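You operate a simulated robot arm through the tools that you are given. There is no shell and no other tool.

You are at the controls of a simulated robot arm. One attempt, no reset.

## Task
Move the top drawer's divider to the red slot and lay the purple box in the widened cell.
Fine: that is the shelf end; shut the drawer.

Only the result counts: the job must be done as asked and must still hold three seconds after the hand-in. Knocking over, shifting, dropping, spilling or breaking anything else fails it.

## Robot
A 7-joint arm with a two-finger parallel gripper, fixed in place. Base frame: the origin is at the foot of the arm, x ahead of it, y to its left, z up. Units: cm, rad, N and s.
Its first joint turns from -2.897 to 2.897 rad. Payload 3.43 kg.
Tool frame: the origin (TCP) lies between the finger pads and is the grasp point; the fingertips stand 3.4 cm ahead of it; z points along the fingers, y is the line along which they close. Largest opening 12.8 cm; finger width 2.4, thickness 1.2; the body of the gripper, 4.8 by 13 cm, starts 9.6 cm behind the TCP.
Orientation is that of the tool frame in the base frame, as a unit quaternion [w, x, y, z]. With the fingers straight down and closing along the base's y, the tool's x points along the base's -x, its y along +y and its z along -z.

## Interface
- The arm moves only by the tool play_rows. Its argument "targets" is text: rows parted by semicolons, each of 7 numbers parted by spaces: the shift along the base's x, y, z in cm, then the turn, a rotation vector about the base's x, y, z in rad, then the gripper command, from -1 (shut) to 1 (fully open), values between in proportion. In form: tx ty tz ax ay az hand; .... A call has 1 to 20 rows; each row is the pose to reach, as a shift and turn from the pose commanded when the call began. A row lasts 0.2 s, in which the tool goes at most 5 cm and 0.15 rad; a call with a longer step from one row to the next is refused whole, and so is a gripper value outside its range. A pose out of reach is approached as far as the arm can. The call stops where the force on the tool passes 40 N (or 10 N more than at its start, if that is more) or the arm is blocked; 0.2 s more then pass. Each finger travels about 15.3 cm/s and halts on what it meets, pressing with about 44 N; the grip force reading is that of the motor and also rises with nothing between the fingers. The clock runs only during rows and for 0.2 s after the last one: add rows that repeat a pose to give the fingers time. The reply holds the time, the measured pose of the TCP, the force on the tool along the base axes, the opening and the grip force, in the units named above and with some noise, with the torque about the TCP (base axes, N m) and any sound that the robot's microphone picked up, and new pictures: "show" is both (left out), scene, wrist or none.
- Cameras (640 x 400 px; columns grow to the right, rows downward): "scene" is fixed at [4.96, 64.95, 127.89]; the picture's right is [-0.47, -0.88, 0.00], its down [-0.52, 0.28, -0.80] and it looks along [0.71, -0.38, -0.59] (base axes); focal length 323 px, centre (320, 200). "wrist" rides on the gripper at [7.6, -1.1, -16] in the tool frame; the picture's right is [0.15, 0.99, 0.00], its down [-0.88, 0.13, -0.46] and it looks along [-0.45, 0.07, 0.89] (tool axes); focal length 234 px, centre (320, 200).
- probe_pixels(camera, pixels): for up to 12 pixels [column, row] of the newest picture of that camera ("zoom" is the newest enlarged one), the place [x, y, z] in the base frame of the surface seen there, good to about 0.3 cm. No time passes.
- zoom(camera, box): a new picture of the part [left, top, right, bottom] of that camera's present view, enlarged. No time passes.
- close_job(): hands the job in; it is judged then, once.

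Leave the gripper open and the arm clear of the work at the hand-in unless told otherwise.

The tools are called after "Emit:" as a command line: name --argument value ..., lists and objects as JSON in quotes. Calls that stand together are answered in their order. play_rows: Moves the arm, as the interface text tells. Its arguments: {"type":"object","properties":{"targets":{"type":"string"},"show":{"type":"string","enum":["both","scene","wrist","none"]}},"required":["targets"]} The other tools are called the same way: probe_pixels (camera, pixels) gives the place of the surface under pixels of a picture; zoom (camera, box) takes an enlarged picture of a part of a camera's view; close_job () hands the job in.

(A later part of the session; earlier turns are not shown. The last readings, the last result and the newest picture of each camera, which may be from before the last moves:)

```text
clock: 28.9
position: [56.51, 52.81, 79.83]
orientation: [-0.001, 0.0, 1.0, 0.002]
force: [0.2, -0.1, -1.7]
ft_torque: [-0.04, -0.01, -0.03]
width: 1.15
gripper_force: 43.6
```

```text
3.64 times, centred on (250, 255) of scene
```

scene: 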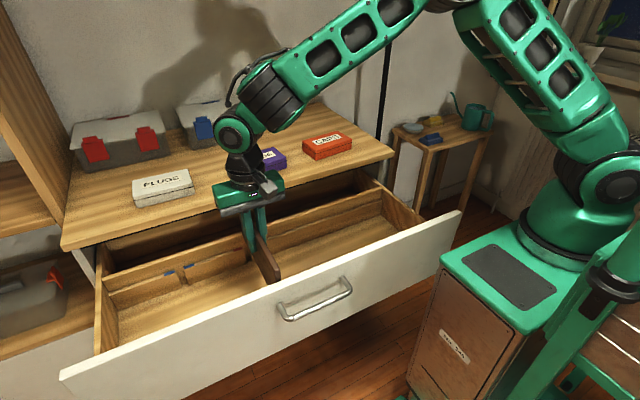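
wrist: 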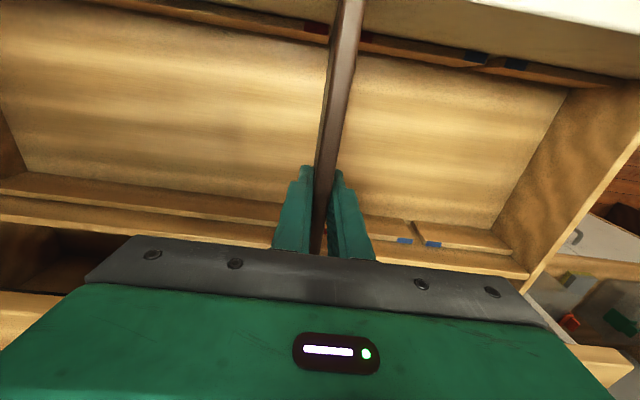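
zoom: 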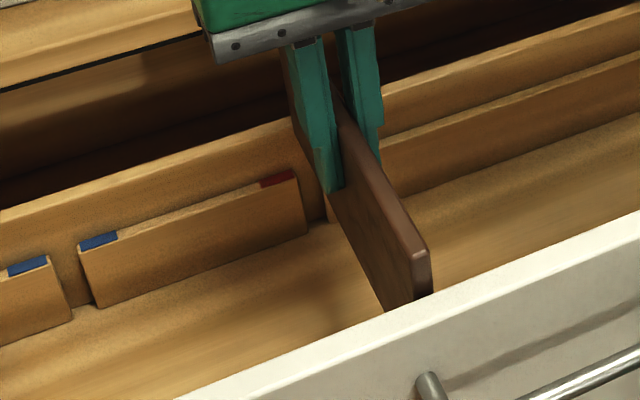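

It hovers over the red slot. I'll probe the divider's top line and the red marks in both pictures to confirm the centring before lowering.

Emit:
probe_pixels --camera "zoom" --pixels '[[408, 255], [385, 215], [360, 165], [345, 125], [278, 180], [302, 195], [288, 178], [425, 262], [415, 290], [98, 240], [28, 266]]'

Emit:
probe_pixels --camera "wrist" --pixels '[[349, 10], [345, 40], [337, 90], [330, 130], [325, 160], [318, 27], [365, 37], [476, 57], [515, 65]]'

```text
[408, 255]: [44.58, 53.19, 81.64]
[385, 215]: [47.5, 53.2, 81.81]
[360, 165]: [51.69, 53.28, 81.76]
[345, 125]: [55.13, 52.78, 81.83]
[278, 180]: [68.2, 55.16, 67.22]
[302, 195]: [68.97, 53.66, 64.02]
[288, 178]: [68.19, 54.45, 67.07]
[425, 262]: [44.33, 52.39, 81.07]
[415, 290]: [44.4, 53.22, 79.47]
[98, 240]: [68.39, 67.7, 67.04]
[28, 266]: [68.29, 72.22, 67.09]
```

```text
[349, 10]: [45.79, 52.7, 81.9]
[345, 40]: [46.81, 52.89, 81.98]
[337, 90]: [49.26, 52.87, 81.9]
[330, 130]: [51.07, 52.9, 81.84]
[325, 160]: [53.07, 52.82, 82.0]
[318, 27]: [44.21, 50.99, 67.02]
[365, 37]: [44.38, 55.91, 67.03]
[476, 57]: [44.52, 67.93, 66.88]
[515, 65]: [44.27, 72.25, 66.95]
```

The divider centre is y≈52.9 against a slot of about 52.2–54.1, so I'll nudge +0.15 in y and -0.1 in x and lower it 9.3 cm into the slot, with force watch.

Emit:
play_rows --targets "-0.1 0.15 -0.5 0 0 0 -1; -0.1 0.15 -1.5 0 0 0 -1; -0.1 0.15 -2.5 0 0 0 -1; -0.1 0.15 -3.4 0 0 0 -1; -0.1 0.15 -4.2 0 0 0 -1; -0.1 0.15 -5 0 0 0 -1; -0.1 0.15 -5.8 0 0 0 -1; -0.1 0.15 -6.6 0 0 0 -1; -0.1 0.15 -7.4 0 0 0 -1; -0.1 0.15 -8.1 0 0 0 -1; -0.1 0.15 -8.7 0 0 0 -1; -0.1 0.15 -9.2 0 0 0 -1; -0.1 0.15 -9.2 0 0 0 -1" --show "both"

```text
clock: 31.7
position: [56.29, 53.01, 70.73]
orientation: [-0.001, 0.001, 1.0, 0.001]
force: [-0.6, -0.4, -1.8]
ft_torque: [-0.04, -0.01, 0.03]
width: 1.15
gripper_force: 44.2
```

scene: 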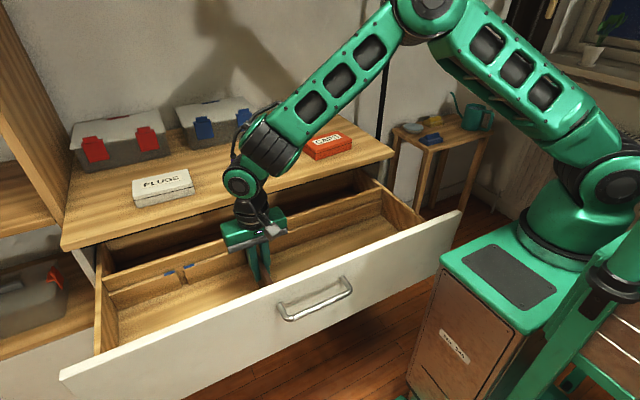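
wrist: 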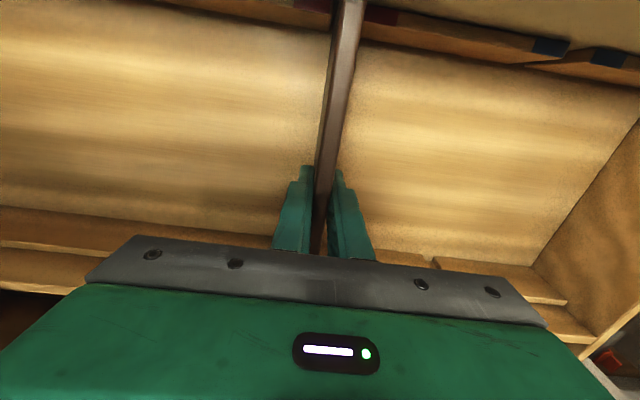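

It slid down with no extra force; TCP is at 70.73, about 0.3 cm above the pick-up height (70.4). I'll lower the last bit until it rests.

Emit:
play_rows --targets "0 0 -0.2 0 0 0 -1; 0 0 -0.35 0 0 0 -1; 0 0 -0.35 0 0 0 -1" --show "none"

```text
clock: 32.5
position: [56.26, 52.91, 70.47]
orientation: [-0.001, 0.0, 1.0, 0.001]
force: [0.9, -1.7, 6.7]
ft_torque: [-0.2, 0.17, -0.03]
width: 1.13
gripper_force: 43.8
```

A +6.7 N upward force means the divider now rests on the drawer floor. I open the fingers and lift straight off.

Emit:
play_rows --targets "0 0 0.05 0 0 0 -0.6; 0 0 0.05 0 0 0 -0.2; 0 0 0.05 0 0 0 -0.2; 0 0 2 0 0 0 -0.2; 0 0 5 0 0 0 -0.2; 0 0 8 0 0 0 -0.2; 0 0 11 0 0 0 -0.2; 0 0 14 0 0 0 -0.2; 0 0 18 0 0 0 -0.2; 0 0 22 0 0 0 -0.2; 0 0 22 0 0 0 -0.2" --show "both"

Emit:
zoom --camera "wrist" --box '[160, 0, 460, 215]'

Emit:
zoom --camera "scene" --box '[170, 200, 330, 310]'

```text
clock: 34.9
position: [56.29, 53.14, 92.46]
orientation: [0.0, 0.0, 1.0, 0.002]
force: [1.2, -0.1, 0.2]
ft_torque: [-0.01, 0.03, 0.0]
width: 5.15
gripper_force: 0.0
```

scene: 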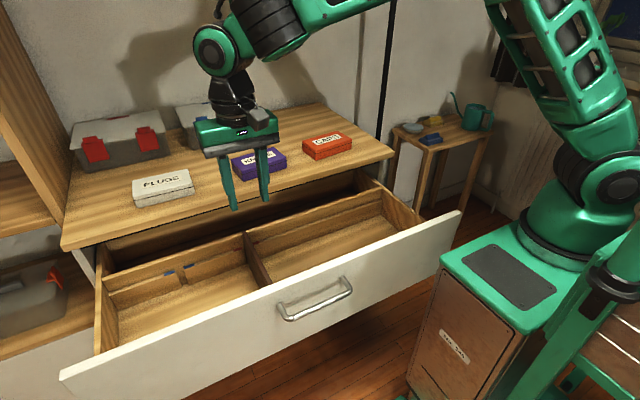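
wrist: 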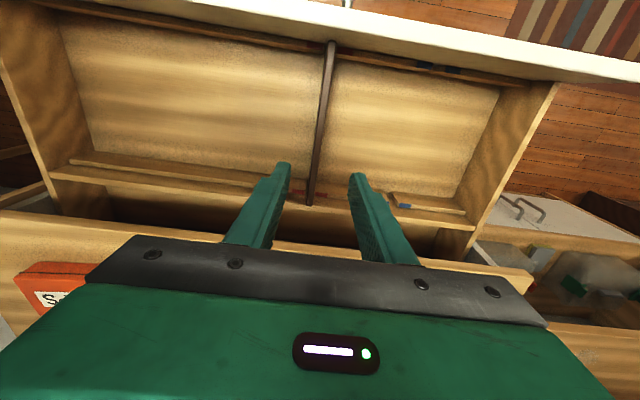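

```text
1.86 times, centred on (310, 108) of wrist
```

zoom: 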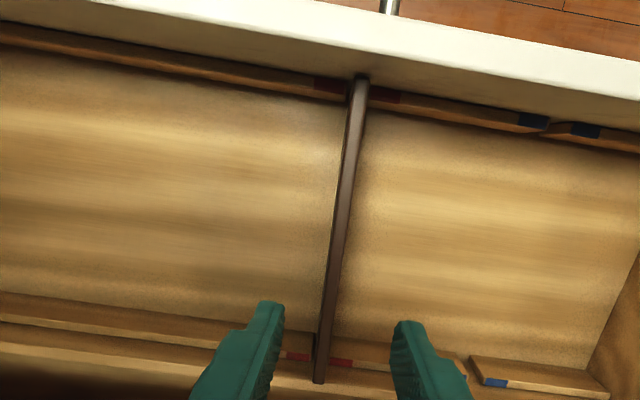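

```text
3.64 times, centred on (250, 255) of scene
```

zoom: 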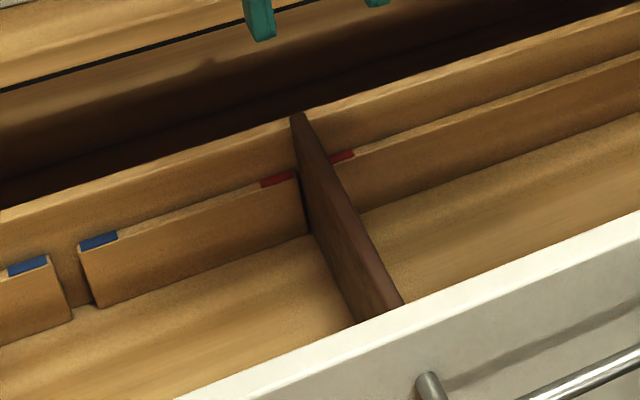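

The divider stands in the red slots of both rails and the cell toward the shelf (y≈54–85) is the widened one. Next comes the purple box: it must be gripped across its 7 cm side, so I rise to about (66, 46, 102) while yawing the tool +90°, to see whether that direction is free.

Emit:
play_rows --targets "0 0 3 0 0 0 -0.2; 0.9 -0.7 6 0 0 0.142 -0.2; 1.9 -1.4 9.5 0 0 0.284 0; 2.8 -2.1 9.5 0 0 0.426 0.2; 3.8 -2.8 9.5 0 0 0.568 0.4; 4.8 -3.5 9.5 0 0 0.71 0.5; 5.8 -4.2 9.5 0 0 0.852 0.6; 6.8 -4.9 9.5 0 0 0.994 0.6; 7.8 -5.6 9.5 0 0 1.136 0.6; 8.8 -6.3 9.5 0 0 1.278 0.6; 9.7 -7 9.5 0 0 1.42 0.6; 9.7 -7.1 9.5 0 0 1.56 0.6; 9.7 -7.1 9.5 0 0 1.56 0.6; 9.7 -7.1 9.5 0 0 1.56 0.6" --show "both"

```text
clock: 37.9
position: [65.92, 45.89, 101.75]
orientation: [-0.002, -0.704, 0.711, 0.002]
force: [-0.8, -0.2, 0.2]
ft_torque: [-0.04, -0.03, 0.02]
width: 10.23
gripper_force: 0.2
```

scene: 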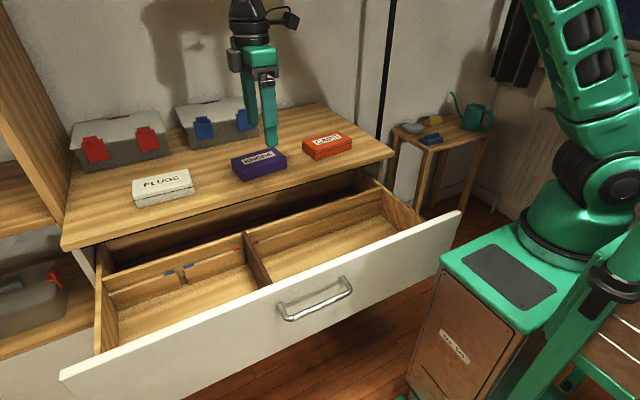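
wrist: 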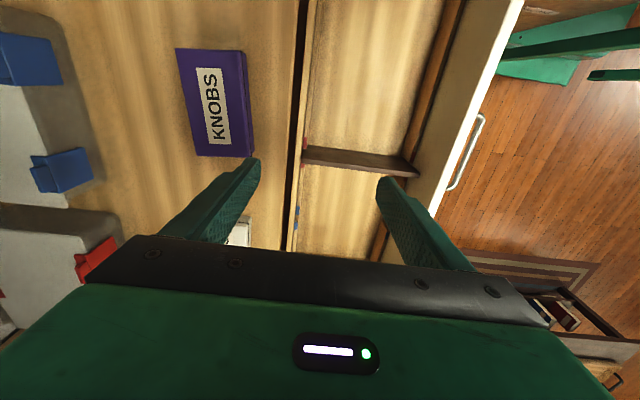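

The +90° yaw works, with closing now along x. The purple box is in the wrist view around (215,103); I'll zoom and probe its corners.

Emit:
zoom --camera "wrist" --box '[150, 30, 310, 180]'

```text
2.67 times, centred on (230, 105) of wrist
```

zoom: 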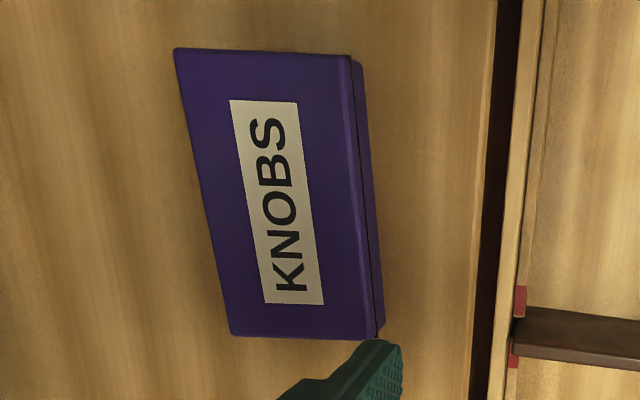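

Emit:
probe_pixels --camera "zoom" --pixels '[[179, 52], [347, 58], [373, 334], [233, 331], [262, 54], [300, 335], [205, 190], [362, 190], [280, 200], [376, 190], [370, 70], [420, 200]]'

```text
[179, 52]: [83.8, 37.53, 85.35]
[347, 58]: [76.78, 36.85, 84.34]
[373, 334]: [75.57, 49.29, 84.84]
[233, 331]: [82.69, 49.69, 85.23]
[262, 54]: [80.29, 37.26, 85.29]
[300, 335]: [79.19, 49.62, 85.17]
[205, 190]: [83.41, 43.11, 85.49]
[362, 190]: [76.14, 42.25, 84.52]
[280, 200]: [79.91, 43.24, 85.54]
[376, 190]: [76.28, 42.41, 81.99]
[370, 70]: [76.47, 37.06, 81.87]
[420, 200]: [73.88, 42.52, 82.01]
```

The box centre is about (79.7, 43.35), turned about 5° from the axes, 7.1 by 12.4 cm, top z≈85.4, counter z≈82. I'll check the blue bin's clearance behind it, then hover above the box at z≈93 with +0.1 rad yaw.

Emit:
probe_pixels --camera "scene" --pixels '[[204, 130], [245, 122], [215, 105], [205, 145], [240, 140], [250, 108]]'

Emit:
play_rows --targets "2.3 -0.4 0 0 0 0.02 0.6; 4.6 -0.9 -0.5 0 0 0.05 0.6; 6.9 -1.3 -2 0 0 0.08 0.6; 9.2 -1.7 -4 0 0 0.1 0.6; 11.5 -2.1 -6 0 0 0.1 0.6; 13.8 -2.55 -8 0 0 0.1 0.6; 13.8 -2.55 -8.8 0 0 0.1 0.6; 13.8 -2.55 -8.8 0 0 0.1 0.6" --show "both"

```text
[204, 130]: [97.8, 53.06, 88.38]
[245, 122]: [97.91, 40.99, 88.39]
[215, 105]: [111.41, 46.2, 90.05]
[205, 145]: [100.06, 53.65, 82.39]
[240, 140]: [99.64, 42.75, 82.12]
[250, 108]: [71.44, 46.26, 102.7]
```

```text
clock: 39.7
position: [80.02, 43.53, 92.97]
orientation: [0.002, 0.738, -0.675, -0.001]
force: [-0.4, -0.6, 0.4]
ft_torque: [-0.04, 0.0, 0.01]
width: 10.23
gripper_force: 0.0
```

scene: 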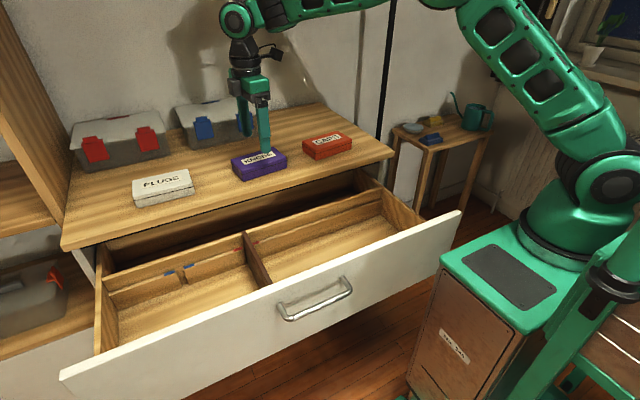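
wrist: 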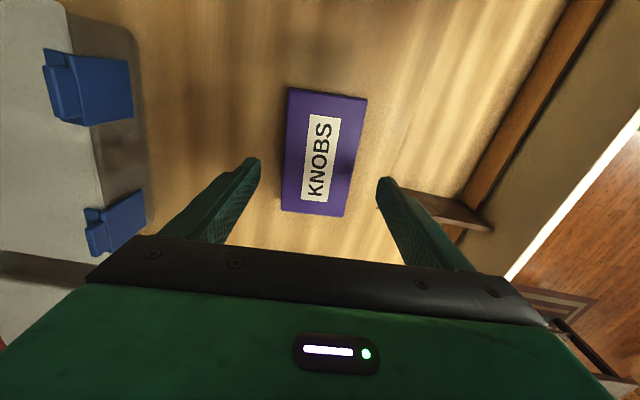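

The hover is good and the blue bin (x≈98) is well clear. I'll re-probe the box corners from this closer view to fine-tune the centring.

Emit:
probe_pixels --camera "wrist" --pixels '[[290, 91], [364, 99], [343, 213], [284, 208], [320, 153], [287, 150], [354, 155], [327, 96], [313, 211]]'

Emit:
zoom --camera "wrist" --box '[230, 70, 410, 240]'

```text
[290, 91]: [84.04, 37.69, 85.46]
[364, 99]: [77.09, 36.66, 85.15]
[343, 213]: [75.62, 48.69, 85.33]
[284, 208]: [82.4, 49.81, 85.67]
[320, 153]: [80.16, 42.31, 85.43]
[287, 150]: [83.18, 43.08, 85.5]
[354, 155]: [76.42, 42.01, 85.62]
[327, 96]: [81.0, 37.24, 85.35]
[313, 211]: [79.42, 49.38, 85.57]
```

```text
2.35 times, centred on (320, 155) of wrist
```

zoom: 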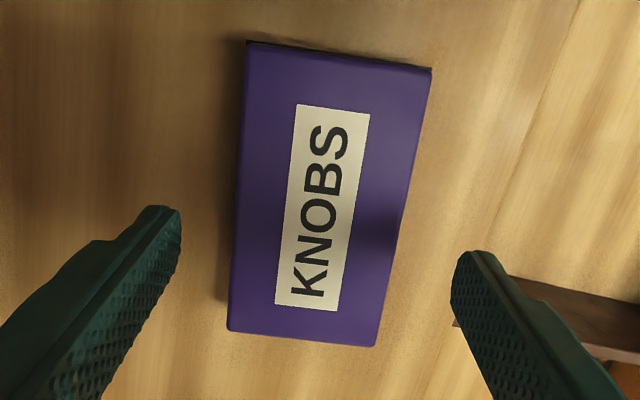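

The refined box centre is (79.8, 43.2), turned about 7°. I descend to TCP z≈86 (tips at ≈82.6, just above the counter), shifting -0.25, -0.25 and adding 2° of yaw.

Emit:
play_rows --targets "-0.25 -0.25 -1.5 0 0 0.035 0.6; -0.25 -0.25 -3 0 0 0.035 0.6; -0.25 -0.25 -4.5 0 0 0.035 0.6; -0.25 -0.25 -5.8 0 0 0.035 0.6; -0.25 -0.25 -6.6 0 0 0.035 0.6; -0.25 -0.25 -7 0 0 0.035 0.6; -0.25 -0.25 -7 0 0 0.035 0.6" --show "both"

Emit:
zoom --camera "scene" --box '[210, 110, 330, 200]'

```text
clock: 41.3
position: [79.64, 43.25, 85.9]
orientation: [0.002, 0.749, -0.663, -0.002]
force: [0.5, -0.3, 0.3]
ft_torque: [0.0, 0.0, 0.02]
width: 10.23
gripper_force: 0.0
```

scene: 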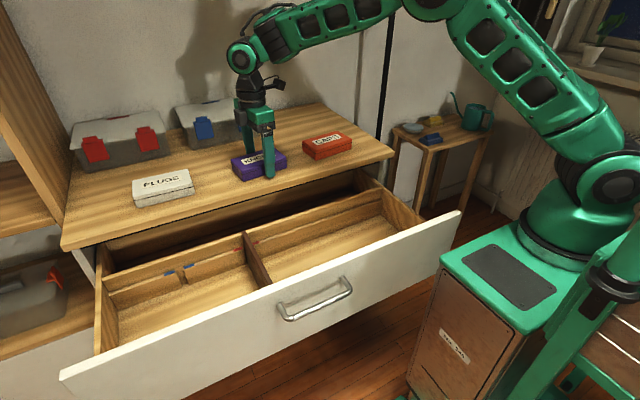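
wrist: 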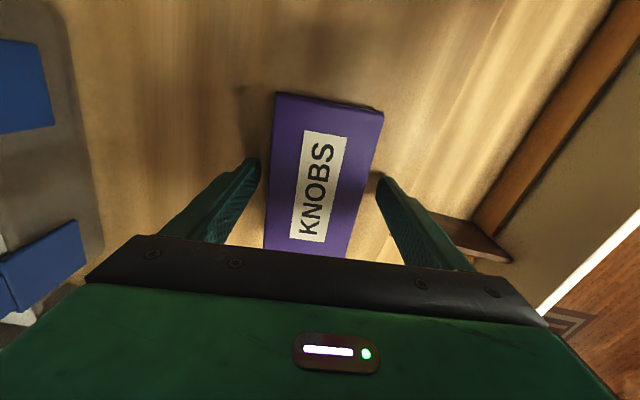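

```text
4.44 times, centred on (270, 155) of scene
```

zoom: 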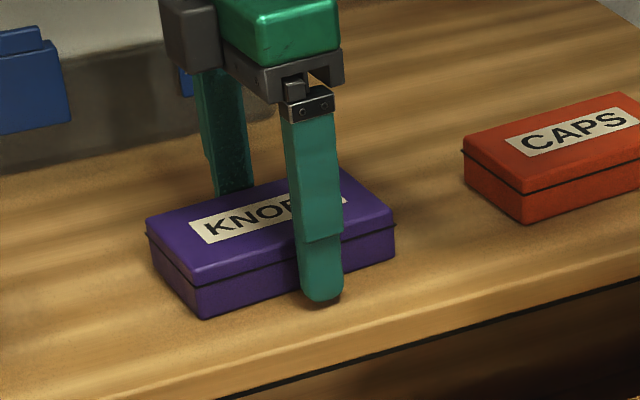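

The fingers straddle the box with tips just above the counter and no contact. I close in stages to let the box settle squarely, then grip.

Emit:
play_rows --targets "0 0 0 0 0 0 0.4; 0 0 0 0 0 0 0.25; 0 0 0 0 0 0 0.15; 0 0 0 0 0 0 0.08; 0 0 0 0 0 0 0; 0 0 0 0 0 0 -0.2; 0 0 0 0 0 0 -0.4; 0 0 0 0 0 0 -0.4" --show "both"

```text
clock: 43.1
position: [79.62, 43.29, 85.93]
orientation: [0.002, 0.75, -0.662, -0.001]
force: [0.7, 0.0, 1.9]
ft_torque: [0.0, -0.11, -0.09]
width: 7.45
gripper_force: 44.1
```

scene: 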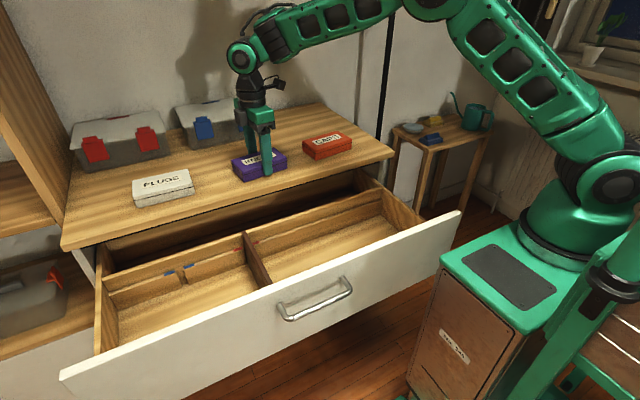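
wrist: 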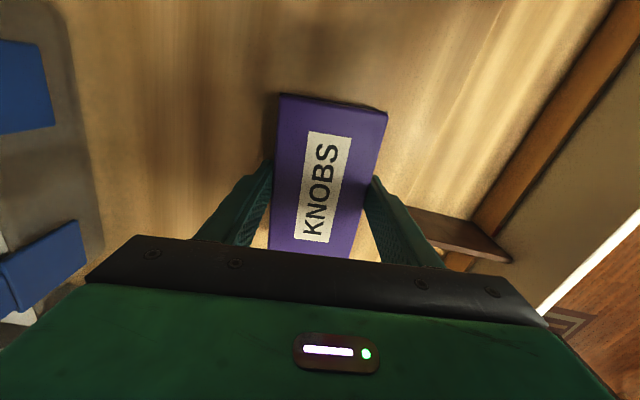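

Gripped at 7.45 cm with 44 N. I lift slowly, 1 cm first then up about 9 cm.

Emit:
play_rows --targets "0 0 0.4 0 0 0 -0.4; 0 0 1 0 0 0 -0.4; 0 0 2 0 0 0 -0.4; 0 0 3.5 0 0 0 -0.4; 0 0 5 0 0 0 -0.4; 0 0 6.5 0 0 0 -0.4; 0 0 8 0 0 0 -0.4; 0 0 9.5 0 0 0 -0.4; 0 0 9.5 0 0 0 -0.4" --show "both"

Emit:
zoom --camera "scene" --box '[190, 70, 330, 180]'

```text
clock: 45.1
position: [79.7, 43.17, 95.65]
orientation: [0.002, 0.749, -0.662, -0.001]
force: [0.2, -0.6, -1.3]
ft_torque: [0.03, 0.03, 0.02]
width: 7.41
gripper_force: 43.5
```

scene: 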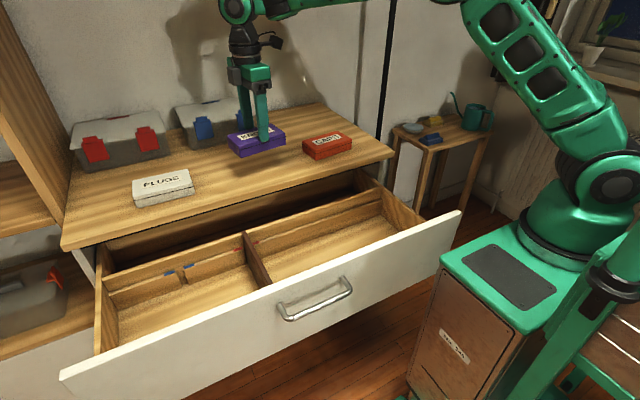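
wrist: 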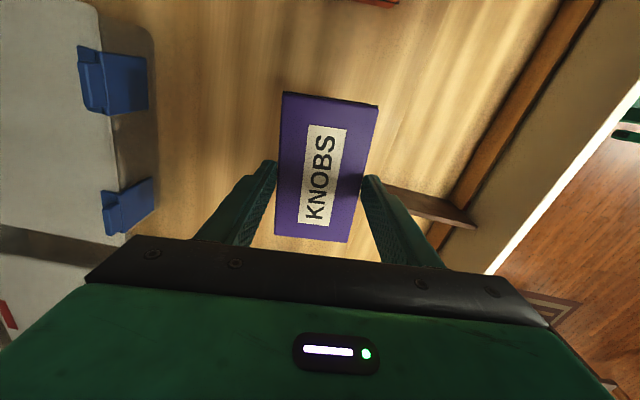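

```text
3.64 times, centred on (260, 125) of scene
```

zoom: 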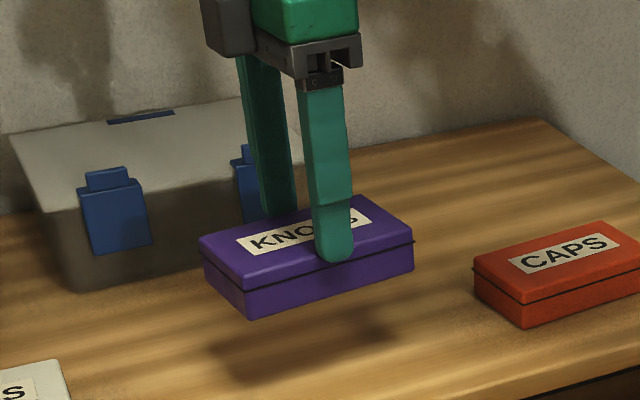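

The box is held and level, but in the zoom the fingertip looks fairly high on the front face. I'll probe the box's top and bottom and the fingertip to see how it sits in the grip.

Emit:
probe_pixels --camera "zoom" --pixels '[[335, 258], [335, 268], [335, 285], [300, 265], [300, 300], [380, 245], [390, 270], [250, 310], [230, 262], [270, 225], [360, 240], [250, 290]]'

Emit:
probe_pixels --camera "wrist" --pixels '[[287, 97], [374, 107], [345, 237], [278, 232], [320, 170], [265, 175], [375, 190]]'

```text
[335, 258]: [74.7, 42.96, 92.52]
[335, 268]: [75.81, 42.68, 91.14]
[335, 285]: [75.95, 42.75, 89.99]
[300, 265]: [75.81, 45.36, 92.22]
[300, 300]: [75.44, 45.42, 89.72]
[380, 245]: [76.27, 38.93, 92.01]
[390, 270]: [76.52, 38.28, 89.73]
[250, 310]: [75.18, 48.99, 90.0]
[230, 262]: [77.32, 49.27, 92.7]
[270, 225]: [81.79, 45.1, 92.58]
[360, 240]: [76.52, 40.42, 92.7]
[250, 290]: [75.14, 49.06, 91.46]
```

```text
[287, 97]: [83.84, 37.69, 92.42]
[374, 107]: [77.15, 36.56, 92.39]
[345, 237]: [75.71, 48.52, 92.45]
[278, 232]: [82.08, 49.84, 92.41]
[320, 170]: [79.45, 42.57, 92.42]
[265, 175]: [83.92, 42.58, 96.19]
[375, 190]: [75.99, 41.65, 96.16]
```

The box top reads z≈92.45 while TCP is 95.65, so the box slid about 2.7 cm down in the fingers during the lift and is only held near the tips. I'll lower it straight back to the counter (7 cm) before it can drop, and re-grip.

Emit:
play_rows --targets "0 0 -1 0 0 0 -0.4; 0 0 -2.2 0 0 0 -0.4; 0 0 -3.4 0 0 0 -0.4; 0 0 -4.6 0 0 0 -0.4; 0 0 -5.6 0 0 0 -0.4; 0 0 -6.3 0 0 0 -0.4; 0 0 -6.7 0 0 0 -0.4; 0 0 -6.7 0 0 0 -0.4" --show "both"

Emit:
zoom --camera "scene" --box '[200, 100, 320, 190]'

Emit:
zoom --camera "wrist" --box '[230, 70, 410, 250]'

```text
clock: 46.9
position: [79.7, 43.1, 88.79]
orientation: [0.002, 0.749, -0.662, -0.002]
force: [-0.3, 0.2, -0.2]
ft_torque: [0.01, -0.03, -0.01]
width: 7.42
gripper_force: 44.1
```

scene: 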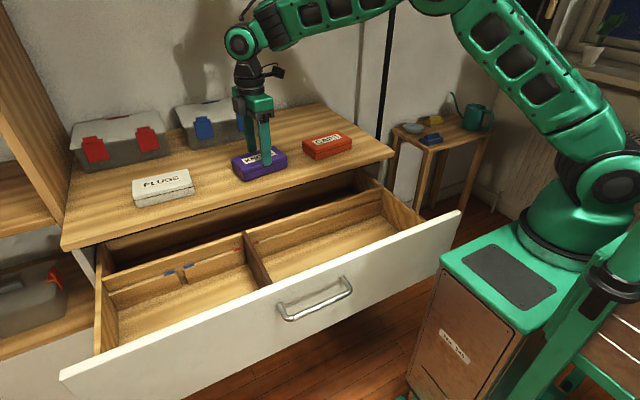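
wrist: 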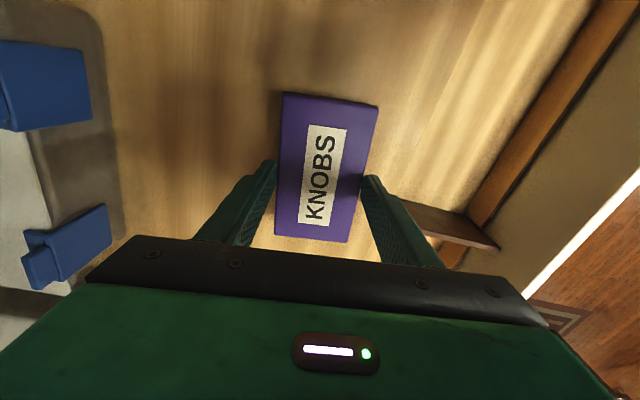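

```text
4.44 times, centred on (260, 145) of scene
```

zoom: 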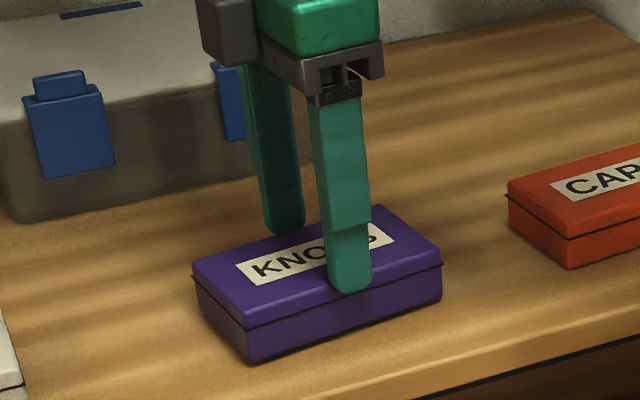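

```text
2.22 times, centred on (320, 160) of wrist
```

zoom: 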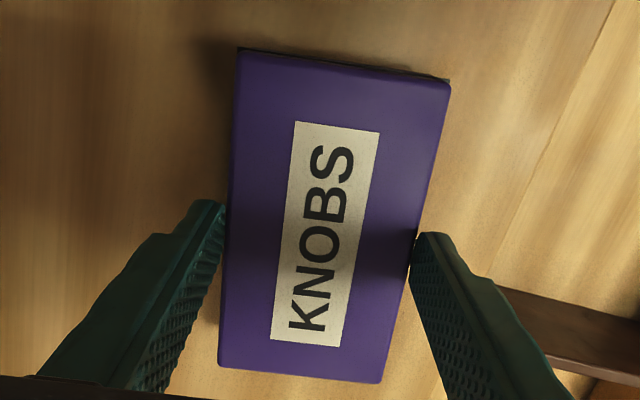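

The force has dropped to about 0, so the box is resting on the counter again. I'll probe its corners and top height now.

Emit:
probe_pixels --camera "zoom" --pixels '[[242, 55], [445, 84], [380, 378], [224, 362], [330, 220], [234, 200], [420, 220], [222, 215], [417, 245], [340, 68], [300, 370]]'

Emit:
zoom --camera "scene" --box '[225, 130, 295, 190]'

```text
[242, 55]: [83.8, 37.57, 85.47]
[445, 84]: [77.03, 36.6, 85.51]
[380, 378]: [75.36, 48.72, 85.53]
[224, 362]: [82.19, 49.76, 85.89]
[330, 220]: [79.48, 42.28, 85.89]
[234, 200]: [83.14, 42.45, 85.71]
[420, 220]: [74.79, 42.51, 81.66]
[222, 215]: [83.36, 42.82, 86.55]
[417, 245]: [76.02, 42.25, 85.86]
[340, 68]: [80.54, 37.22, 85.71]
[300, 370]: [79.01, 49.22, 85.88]
```

```text
6.67 times, centred on (260, 160) of scene
```

zoom: 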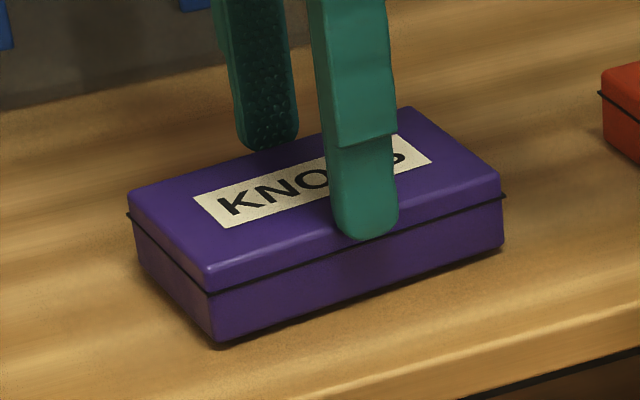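

The box top reads ≈85.7 with the fingertips only overlapping its lid by a few millimetres, so it was a marginal hold. I'll set it fully down, open, go back down around it a little lower (TCP ≈85.6), and re-grip, then test with a very small lift.

Emit:
play_rows --targets "0 0 -0.2 0 0 0 -0.4; 0 0 -0.35 0 0 0 -0.4; 0 0 -0.35 0 0 0 0.25; 0 0 -0.35 0 0 0 0.4; 0 0 -0.35 0 0 0 0.4; 0 0 -1.5 0 0 0 0.4; 0 0 -2.6 0 0 0 0.4; 0 0 -3.2 0 0 0 0.4; 0 0 -3.2 0 0 0 0.4" --show "both"

Emit:
zoom --camera "scene" --box '[225, 130, 295, 190]'

Emit:
zoom --camera "wrist" --box '[230, 70, 410, 250]'

```text
clock: 48.9
position: [79.51, 43.11, 85.62]
orientation: [0.002, 0.75, -0.662, -0.002]
force: [-0.2, 0.3, -0.2]
ft_torque: [0.0, 0.0, 0.0]
width: 8.95
gripper_force: 0.2
```

scene: 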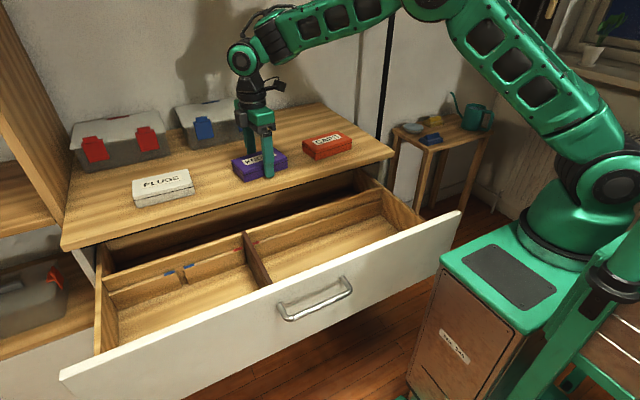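
wrist: 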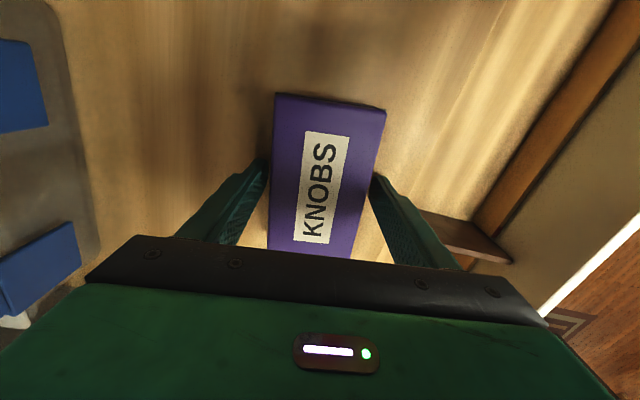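

```text
6.67 times, centred on (260, 160) of scene
```

zoom: 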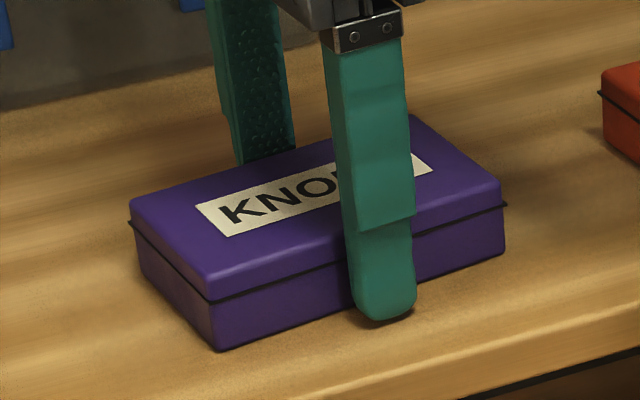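

```text
2.22 times, centred on (320, 160) of wrist
```

zoom: 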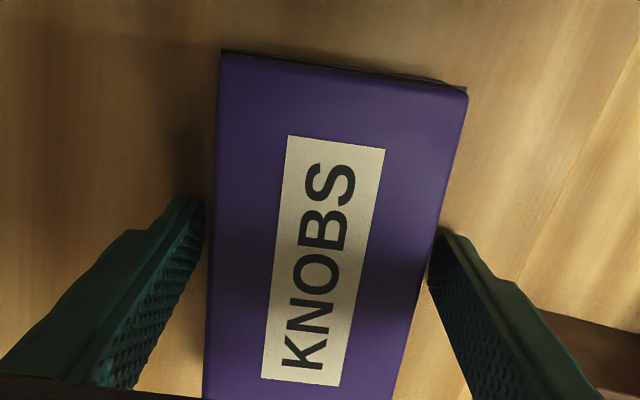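

The fingers are around the box again, tips near the counter. I close fully (command -1) with several holding rows, then do a test lift of only 0.5 cm and check whether the box follows.

Emit:
play_rows --targets "0 0 0 0 0 0 0.25; 0 0 0 0 0 0 0.12; 0 0 0 0 0 0 0; 0 0 0 0 0 0 -0.5; 0 0 0 0 0 0 -1; 0 0 0 0 0 0 -1; 0 0 0.15 0 0 0 -1; 0 0 0.3 0 0 0 -1; 0 0 0.5 0 0 0 -1; 0 0 0.5 0 0 0 -1" --show "both"

Emit:
zoom --camera "scene" --box '[225, 130, 295, 190]'

Emit:
probe_pixels --camera "wrist" --pixels '[[320, 150], [330, 110], [300, 200], [330, 200], [300, 120], [350, 120]]'

```text
clock: 51.1
position: [79.47, 43.11, 86.25]
orientation: [0.002, 0.749, -0.662, -0.002]
force: [0.5, -0.3, -1.2]
ft_torque: [0.01, 0.0, -0.02]
width: 7.43
gripper_force: 44.4
```

scene: 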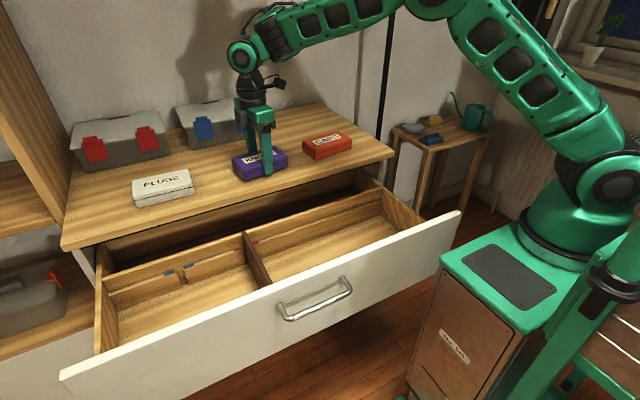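
wrist: 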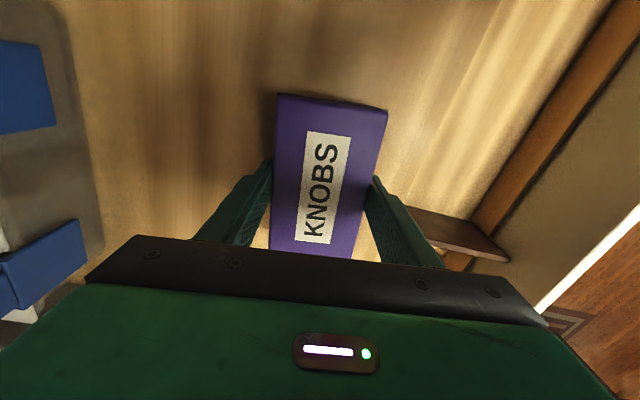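

```text
6.67 times, centred on (260, 160) of scene
```

zoom: 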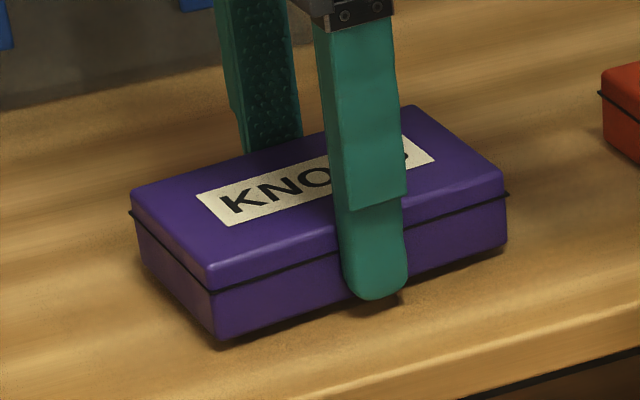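

```text
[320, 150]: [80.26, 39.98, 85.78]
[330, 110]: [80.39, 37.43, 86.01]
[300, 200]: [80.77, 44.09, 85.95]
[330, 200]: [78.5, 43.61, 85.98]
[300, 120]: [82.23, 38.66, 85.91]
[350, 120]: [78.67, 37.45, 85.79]
```

The box rose about 0.5 cm with the hand and the sensor shows its weight (-1.2 N). I'll hold for 1 s and re-probe to see whether it creeps.

Emit:
play_rows --targets "0 0 0 0 0 0 -1; 0 0 0 0 0 0 -1; 0 0 0 0 0 0 -1; 0 0 0 0 0 0 -1; 0 0 0 0 0 0 -1" --show "wrist"

Emit:
probe_pixels --camera "wrist" --pixels '[[320, 150], [330, 110], [300, 200], [330, 200], [300, 120], [350, 120]]'

Emit:
zoom --camera "scene" --box '[225, 130, 295, 190]'

```text
clock: 52.3
position: [79.54, 43.12, 86.18]
orientation: [0.002, 0.749, -0.663, -0.002]
force: [0.1, -1.0, -2.3]
ft_torque: [0.02, 0.01, 0.01]
width: 7.44
gripper_force: 43.4
```

wrist: 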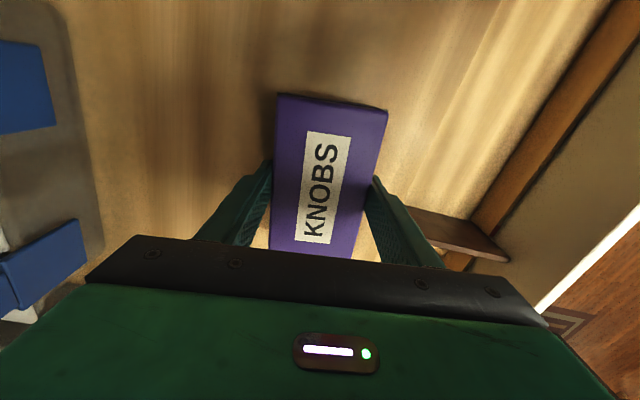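

```text
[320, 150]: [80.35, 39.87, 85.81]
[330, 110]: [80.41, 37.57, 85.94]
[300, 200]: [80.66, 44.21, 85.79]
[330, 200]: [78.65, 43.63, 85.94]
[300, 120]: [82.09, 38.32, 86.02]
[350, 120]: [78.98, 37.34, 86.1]
```

```text
6.67 times, centred on (260, 160) of scene
```

zoom: 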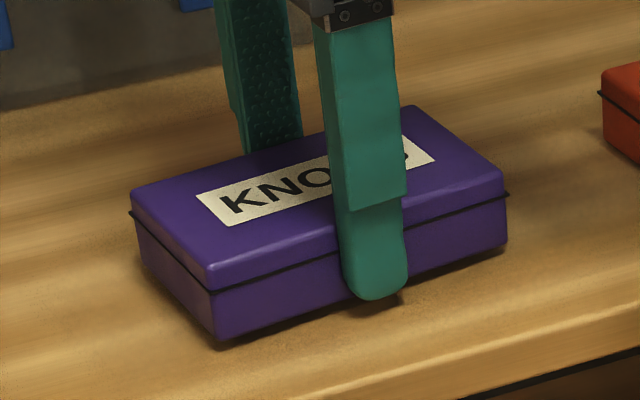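

It holds steady with no creep (top ≈85.9). I'll raise another 1.5 cm slowly and check again.

Emit:
play_rows --targets "0 0 0.2 0 0 0 -1; 0 0 0.5 0 0 0 -1; 0 0 0.8 0 0 0 -1; 0 0 1.1 0 0 0 -1; 0 0 1.5 0 0 0 -1; 0 0 1.5 0 0 0 -1" --show "both"

Emit:
probe_pixels --camera "wrist" --pixels '[[320, 150], [330, 110], [300, 200], [330, 200], [300, 120], [350, 120]]'

Emit:
zoom --camera "scene" --box '[225, 130, 295, 190]'

```text
clock: 53.7
position: [79.46, 43.27, 87.69]
orientation: [0.003, 0.749, -0.662, -0.002]
force: [0.2, 0.4, -1.1]
ft_torque: [0.01, -0.07, 0.02]
width: 7.43
gripper_force: 44.2
```

scene: 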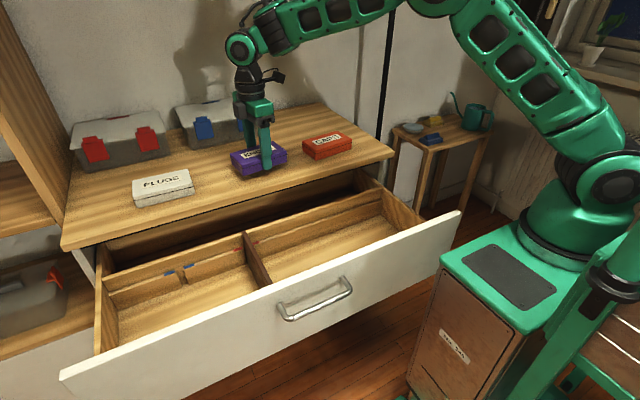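
wrist: 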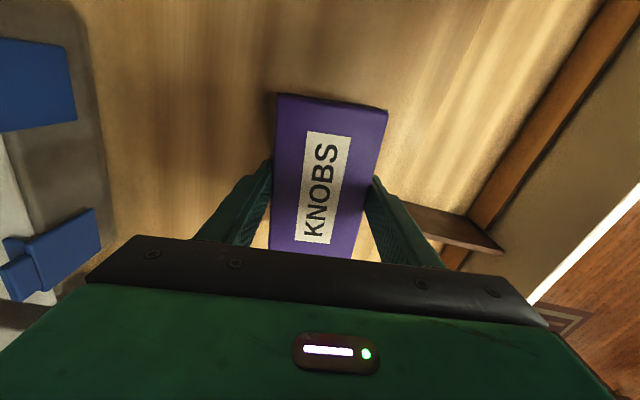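

```text
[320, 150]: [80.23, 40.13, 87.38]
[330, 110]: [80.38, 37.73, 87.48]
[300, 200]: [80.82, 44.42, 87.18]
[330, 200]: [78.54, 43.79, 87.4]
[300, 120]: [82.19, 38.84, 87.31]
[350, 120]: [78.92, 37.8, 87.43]
```

```text
6.67 times, centred on (260, 160) of scene
```

zoom: 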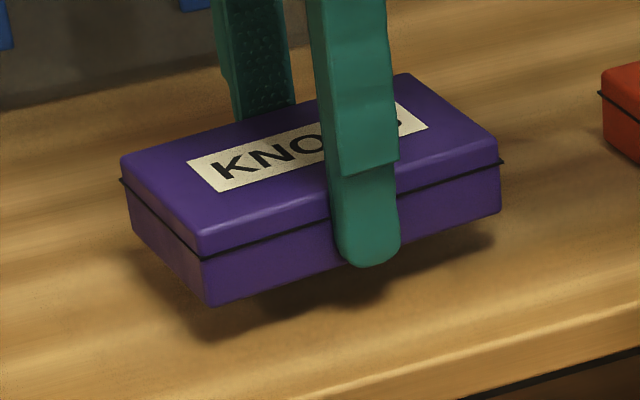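

Top is now ≈87.36 for TCP 87.69, so the grip is firm this time with gentle motion. I'll raise 1.5 cm more and then travel slowly in -x off the counter, keeping low.

Emit:
play_rows --targets "0 0 0.4 0 0 0 -1; 0 0 0.8 0 0 0 -1; 0 0 1.2 0 0 0 -1; 0 0 1.5 0 0 0 -1; -0.3 0 1.5 0 0 0 -1; -0.8 0 1.5 0 0 0 -1; -1.4 0 1.5 0 0 0 -1; -2.1 0 1.5 0 0 0 -1; -2.8 0 1.5 0 0 0 -1; -3.5 0 1.5 0 0 0 -1; -4.2 0 1.5 0 0 0 -1; -4.8 0 1.5 0 0 0 -1; -5.2 0 1.5 0 0 0 -1; -5.2 0 1.5 0 0 0 -1" --show "both"

Emit:
probe_pixels --camera "wrist" --pixels '[[320, 150], [330, 110], [300, 200], [330, 200], [300, 120], [350, 120]]'

```text
clock: 56.7
position: [74.23, 43.16, 89.08]
orientation: [0.002, 0.749, -0.662, -0.001]
force: [-0.7, -0.5, -1.6]
ft_torque: [0.01, 0.02, -0.02]
width: 7.41
gripper_force: 43.8
```

scene: 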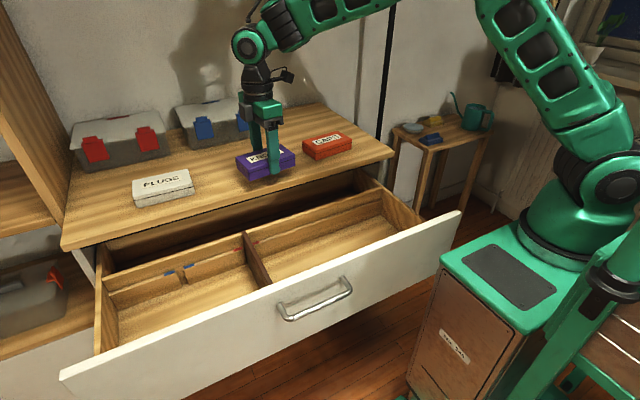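
wrist: 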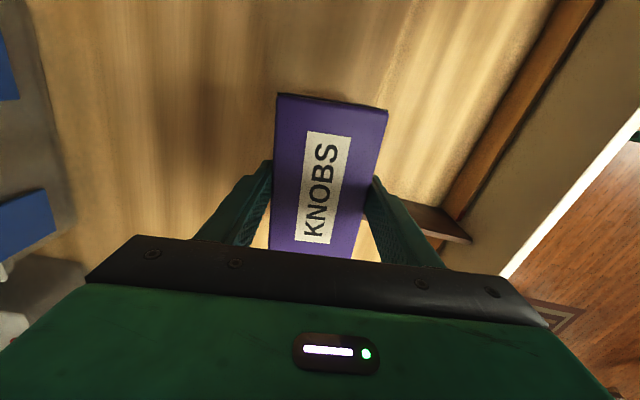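

```text
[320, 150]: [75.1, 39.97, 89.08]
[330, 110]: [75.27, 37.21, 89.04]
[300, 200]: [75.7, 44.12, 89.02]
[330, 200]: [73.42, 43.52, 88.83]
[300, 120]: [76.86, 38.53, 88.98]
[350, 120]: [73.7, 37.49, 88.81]
```

The box hasn't slipped (top ≈88.95). I'll continue another 8 cm in -x to clear the counter edge, then start +y toward the widened cell.

Emit:
play_rows --targets "-0.4 0 0 0 0 0 -1; -1.1 0 0 0 0 0 -1; -2 0 0 0 0 0 -1; -3 0 0 0 0 0 -1; -4 0 0 0 0 0 -1; -5 0 0 0 0 0 -1; -6 0.3 0 0 0 0 -1; -7 0.8 0 0 0 -0.01 -1; -8 1.6 0 0 0 -0.02 -1; -9 2.5 0 0 0 -0.03 -1; -9.8 3.5 0 0 0 -0.04 -1; -10.5 4.6 0 0 0 -0.05 -1; -11.1 5.8 0 0 0 -0.06 -1; -11.7 7 0 0 0 -0.07 -1; -12.3 8.2 0 0 0 -0.08 -1; -12.9 9.4 0 0 0 -0.09 -1; -13.4 10.4 0 0 0 -0.1 -1; -13.8 11.2 0 0 0 -0.11 -1; -14 11.7 0 0 0 -0.12 -1; -14 11.7 0 0 0 -0.12 -1" --show "both"

Emit:
probe_pixels --camera "wrist" --pixels '[[320, 150], [330, 110], [300, 200], [330, 200], [300, 120], [350, 120]]'

```text
clock: 60.9
position: [60.3, 54.9, 89.17]
orientation: [0.002, 0.708, -0.706, -0.002]
force: [0.4, 0.2, -0.9]
ft_torque: [-0.01, -0.03, 0.01]
width: 7.41
gripper_force: 43.5
```

scene: 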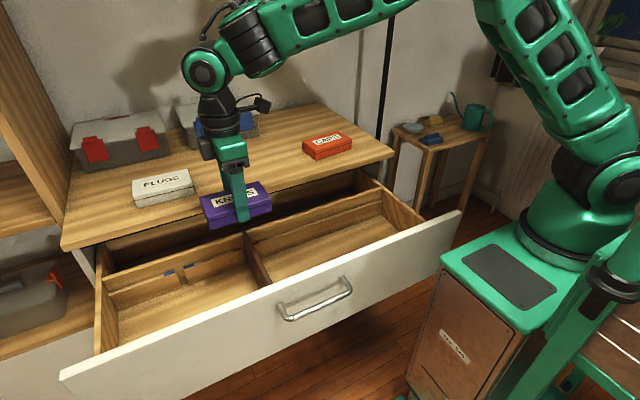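
wrist: 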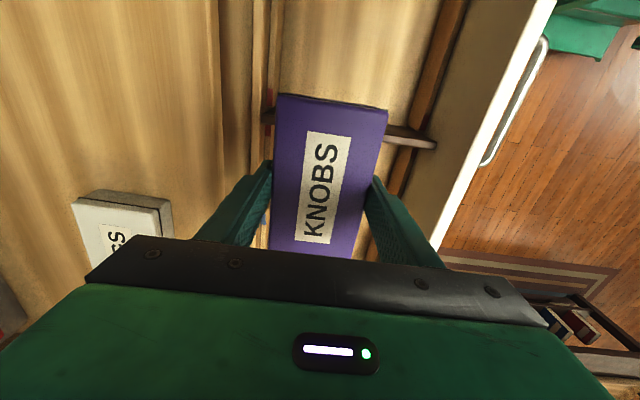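

```text
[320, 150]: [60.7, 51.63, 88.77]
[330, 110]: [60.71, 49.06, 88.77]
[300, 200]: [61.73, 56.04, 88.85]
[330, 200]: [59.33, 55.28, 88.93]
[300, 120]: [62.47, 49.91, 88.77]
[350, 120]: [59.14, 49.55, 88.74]
```

Still firm (top ≈88.8 at TCP 89.17), and the tool is axis-aligned over the drawer. I continue to (57, 68), which centres it in the widened cell.

Emit:
play_rows --targets "-0.1 0.4 0 0 0 0 -1; -0.4 1.2 0 0 0 0 -1; -0.7 2.2 0 0 0 0 -1; -1 3.3 0 0 0 0 -1; -1.3 4.4 0 0 0 0 -1; -1.6 5.5 0 0 0 0 -1; -1.9 6.6 0 0 0 0 -1; -2.2 7.7 0 0 0 0 -1; -2.5 8.8 0 0 0 0 -1; -2.8 9.9 0 0 0 0 -1; -3.1 11 0 0 0 0 -1; -3.3 12 0 0 0 0 -1; -3.3 12.7 0 0 0 0 -1; -3.3 13.1 0 0 0 0 -1; -3.3 13.1 0 0 0 0 -1" --show "both"

Emit:
probe_pixels --camera "wrist" --pixels '[[320, 150], [330, 110], [300, 200], [330, 200], [300, 120], [350, 120]]'

```text
clock: 64.1
position: [57.06, 68.01, 89.19]
orientation: [0.003, 0.708, -0.706, 0.0]
force: [-0.1, 0.2, -2.4]
ft_torque: [0.0, 0.0, 0.01]
width: 7.41
gripper_force: 44.4
```

scene: 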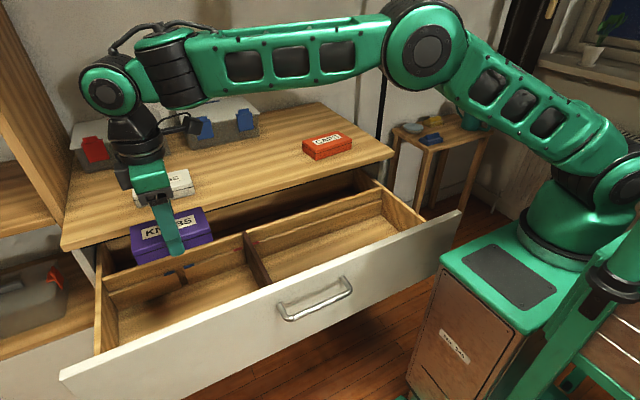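
wrist: 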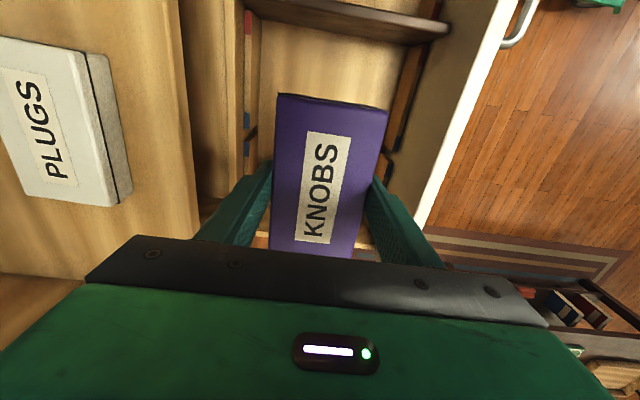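

```text
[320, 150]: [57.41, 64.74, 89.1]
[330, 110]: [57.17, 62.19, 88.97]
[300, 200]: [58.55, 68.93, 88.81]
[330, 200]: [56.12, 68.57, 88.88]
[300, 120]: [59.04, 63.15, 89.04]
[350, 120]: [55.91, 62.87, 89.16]
```

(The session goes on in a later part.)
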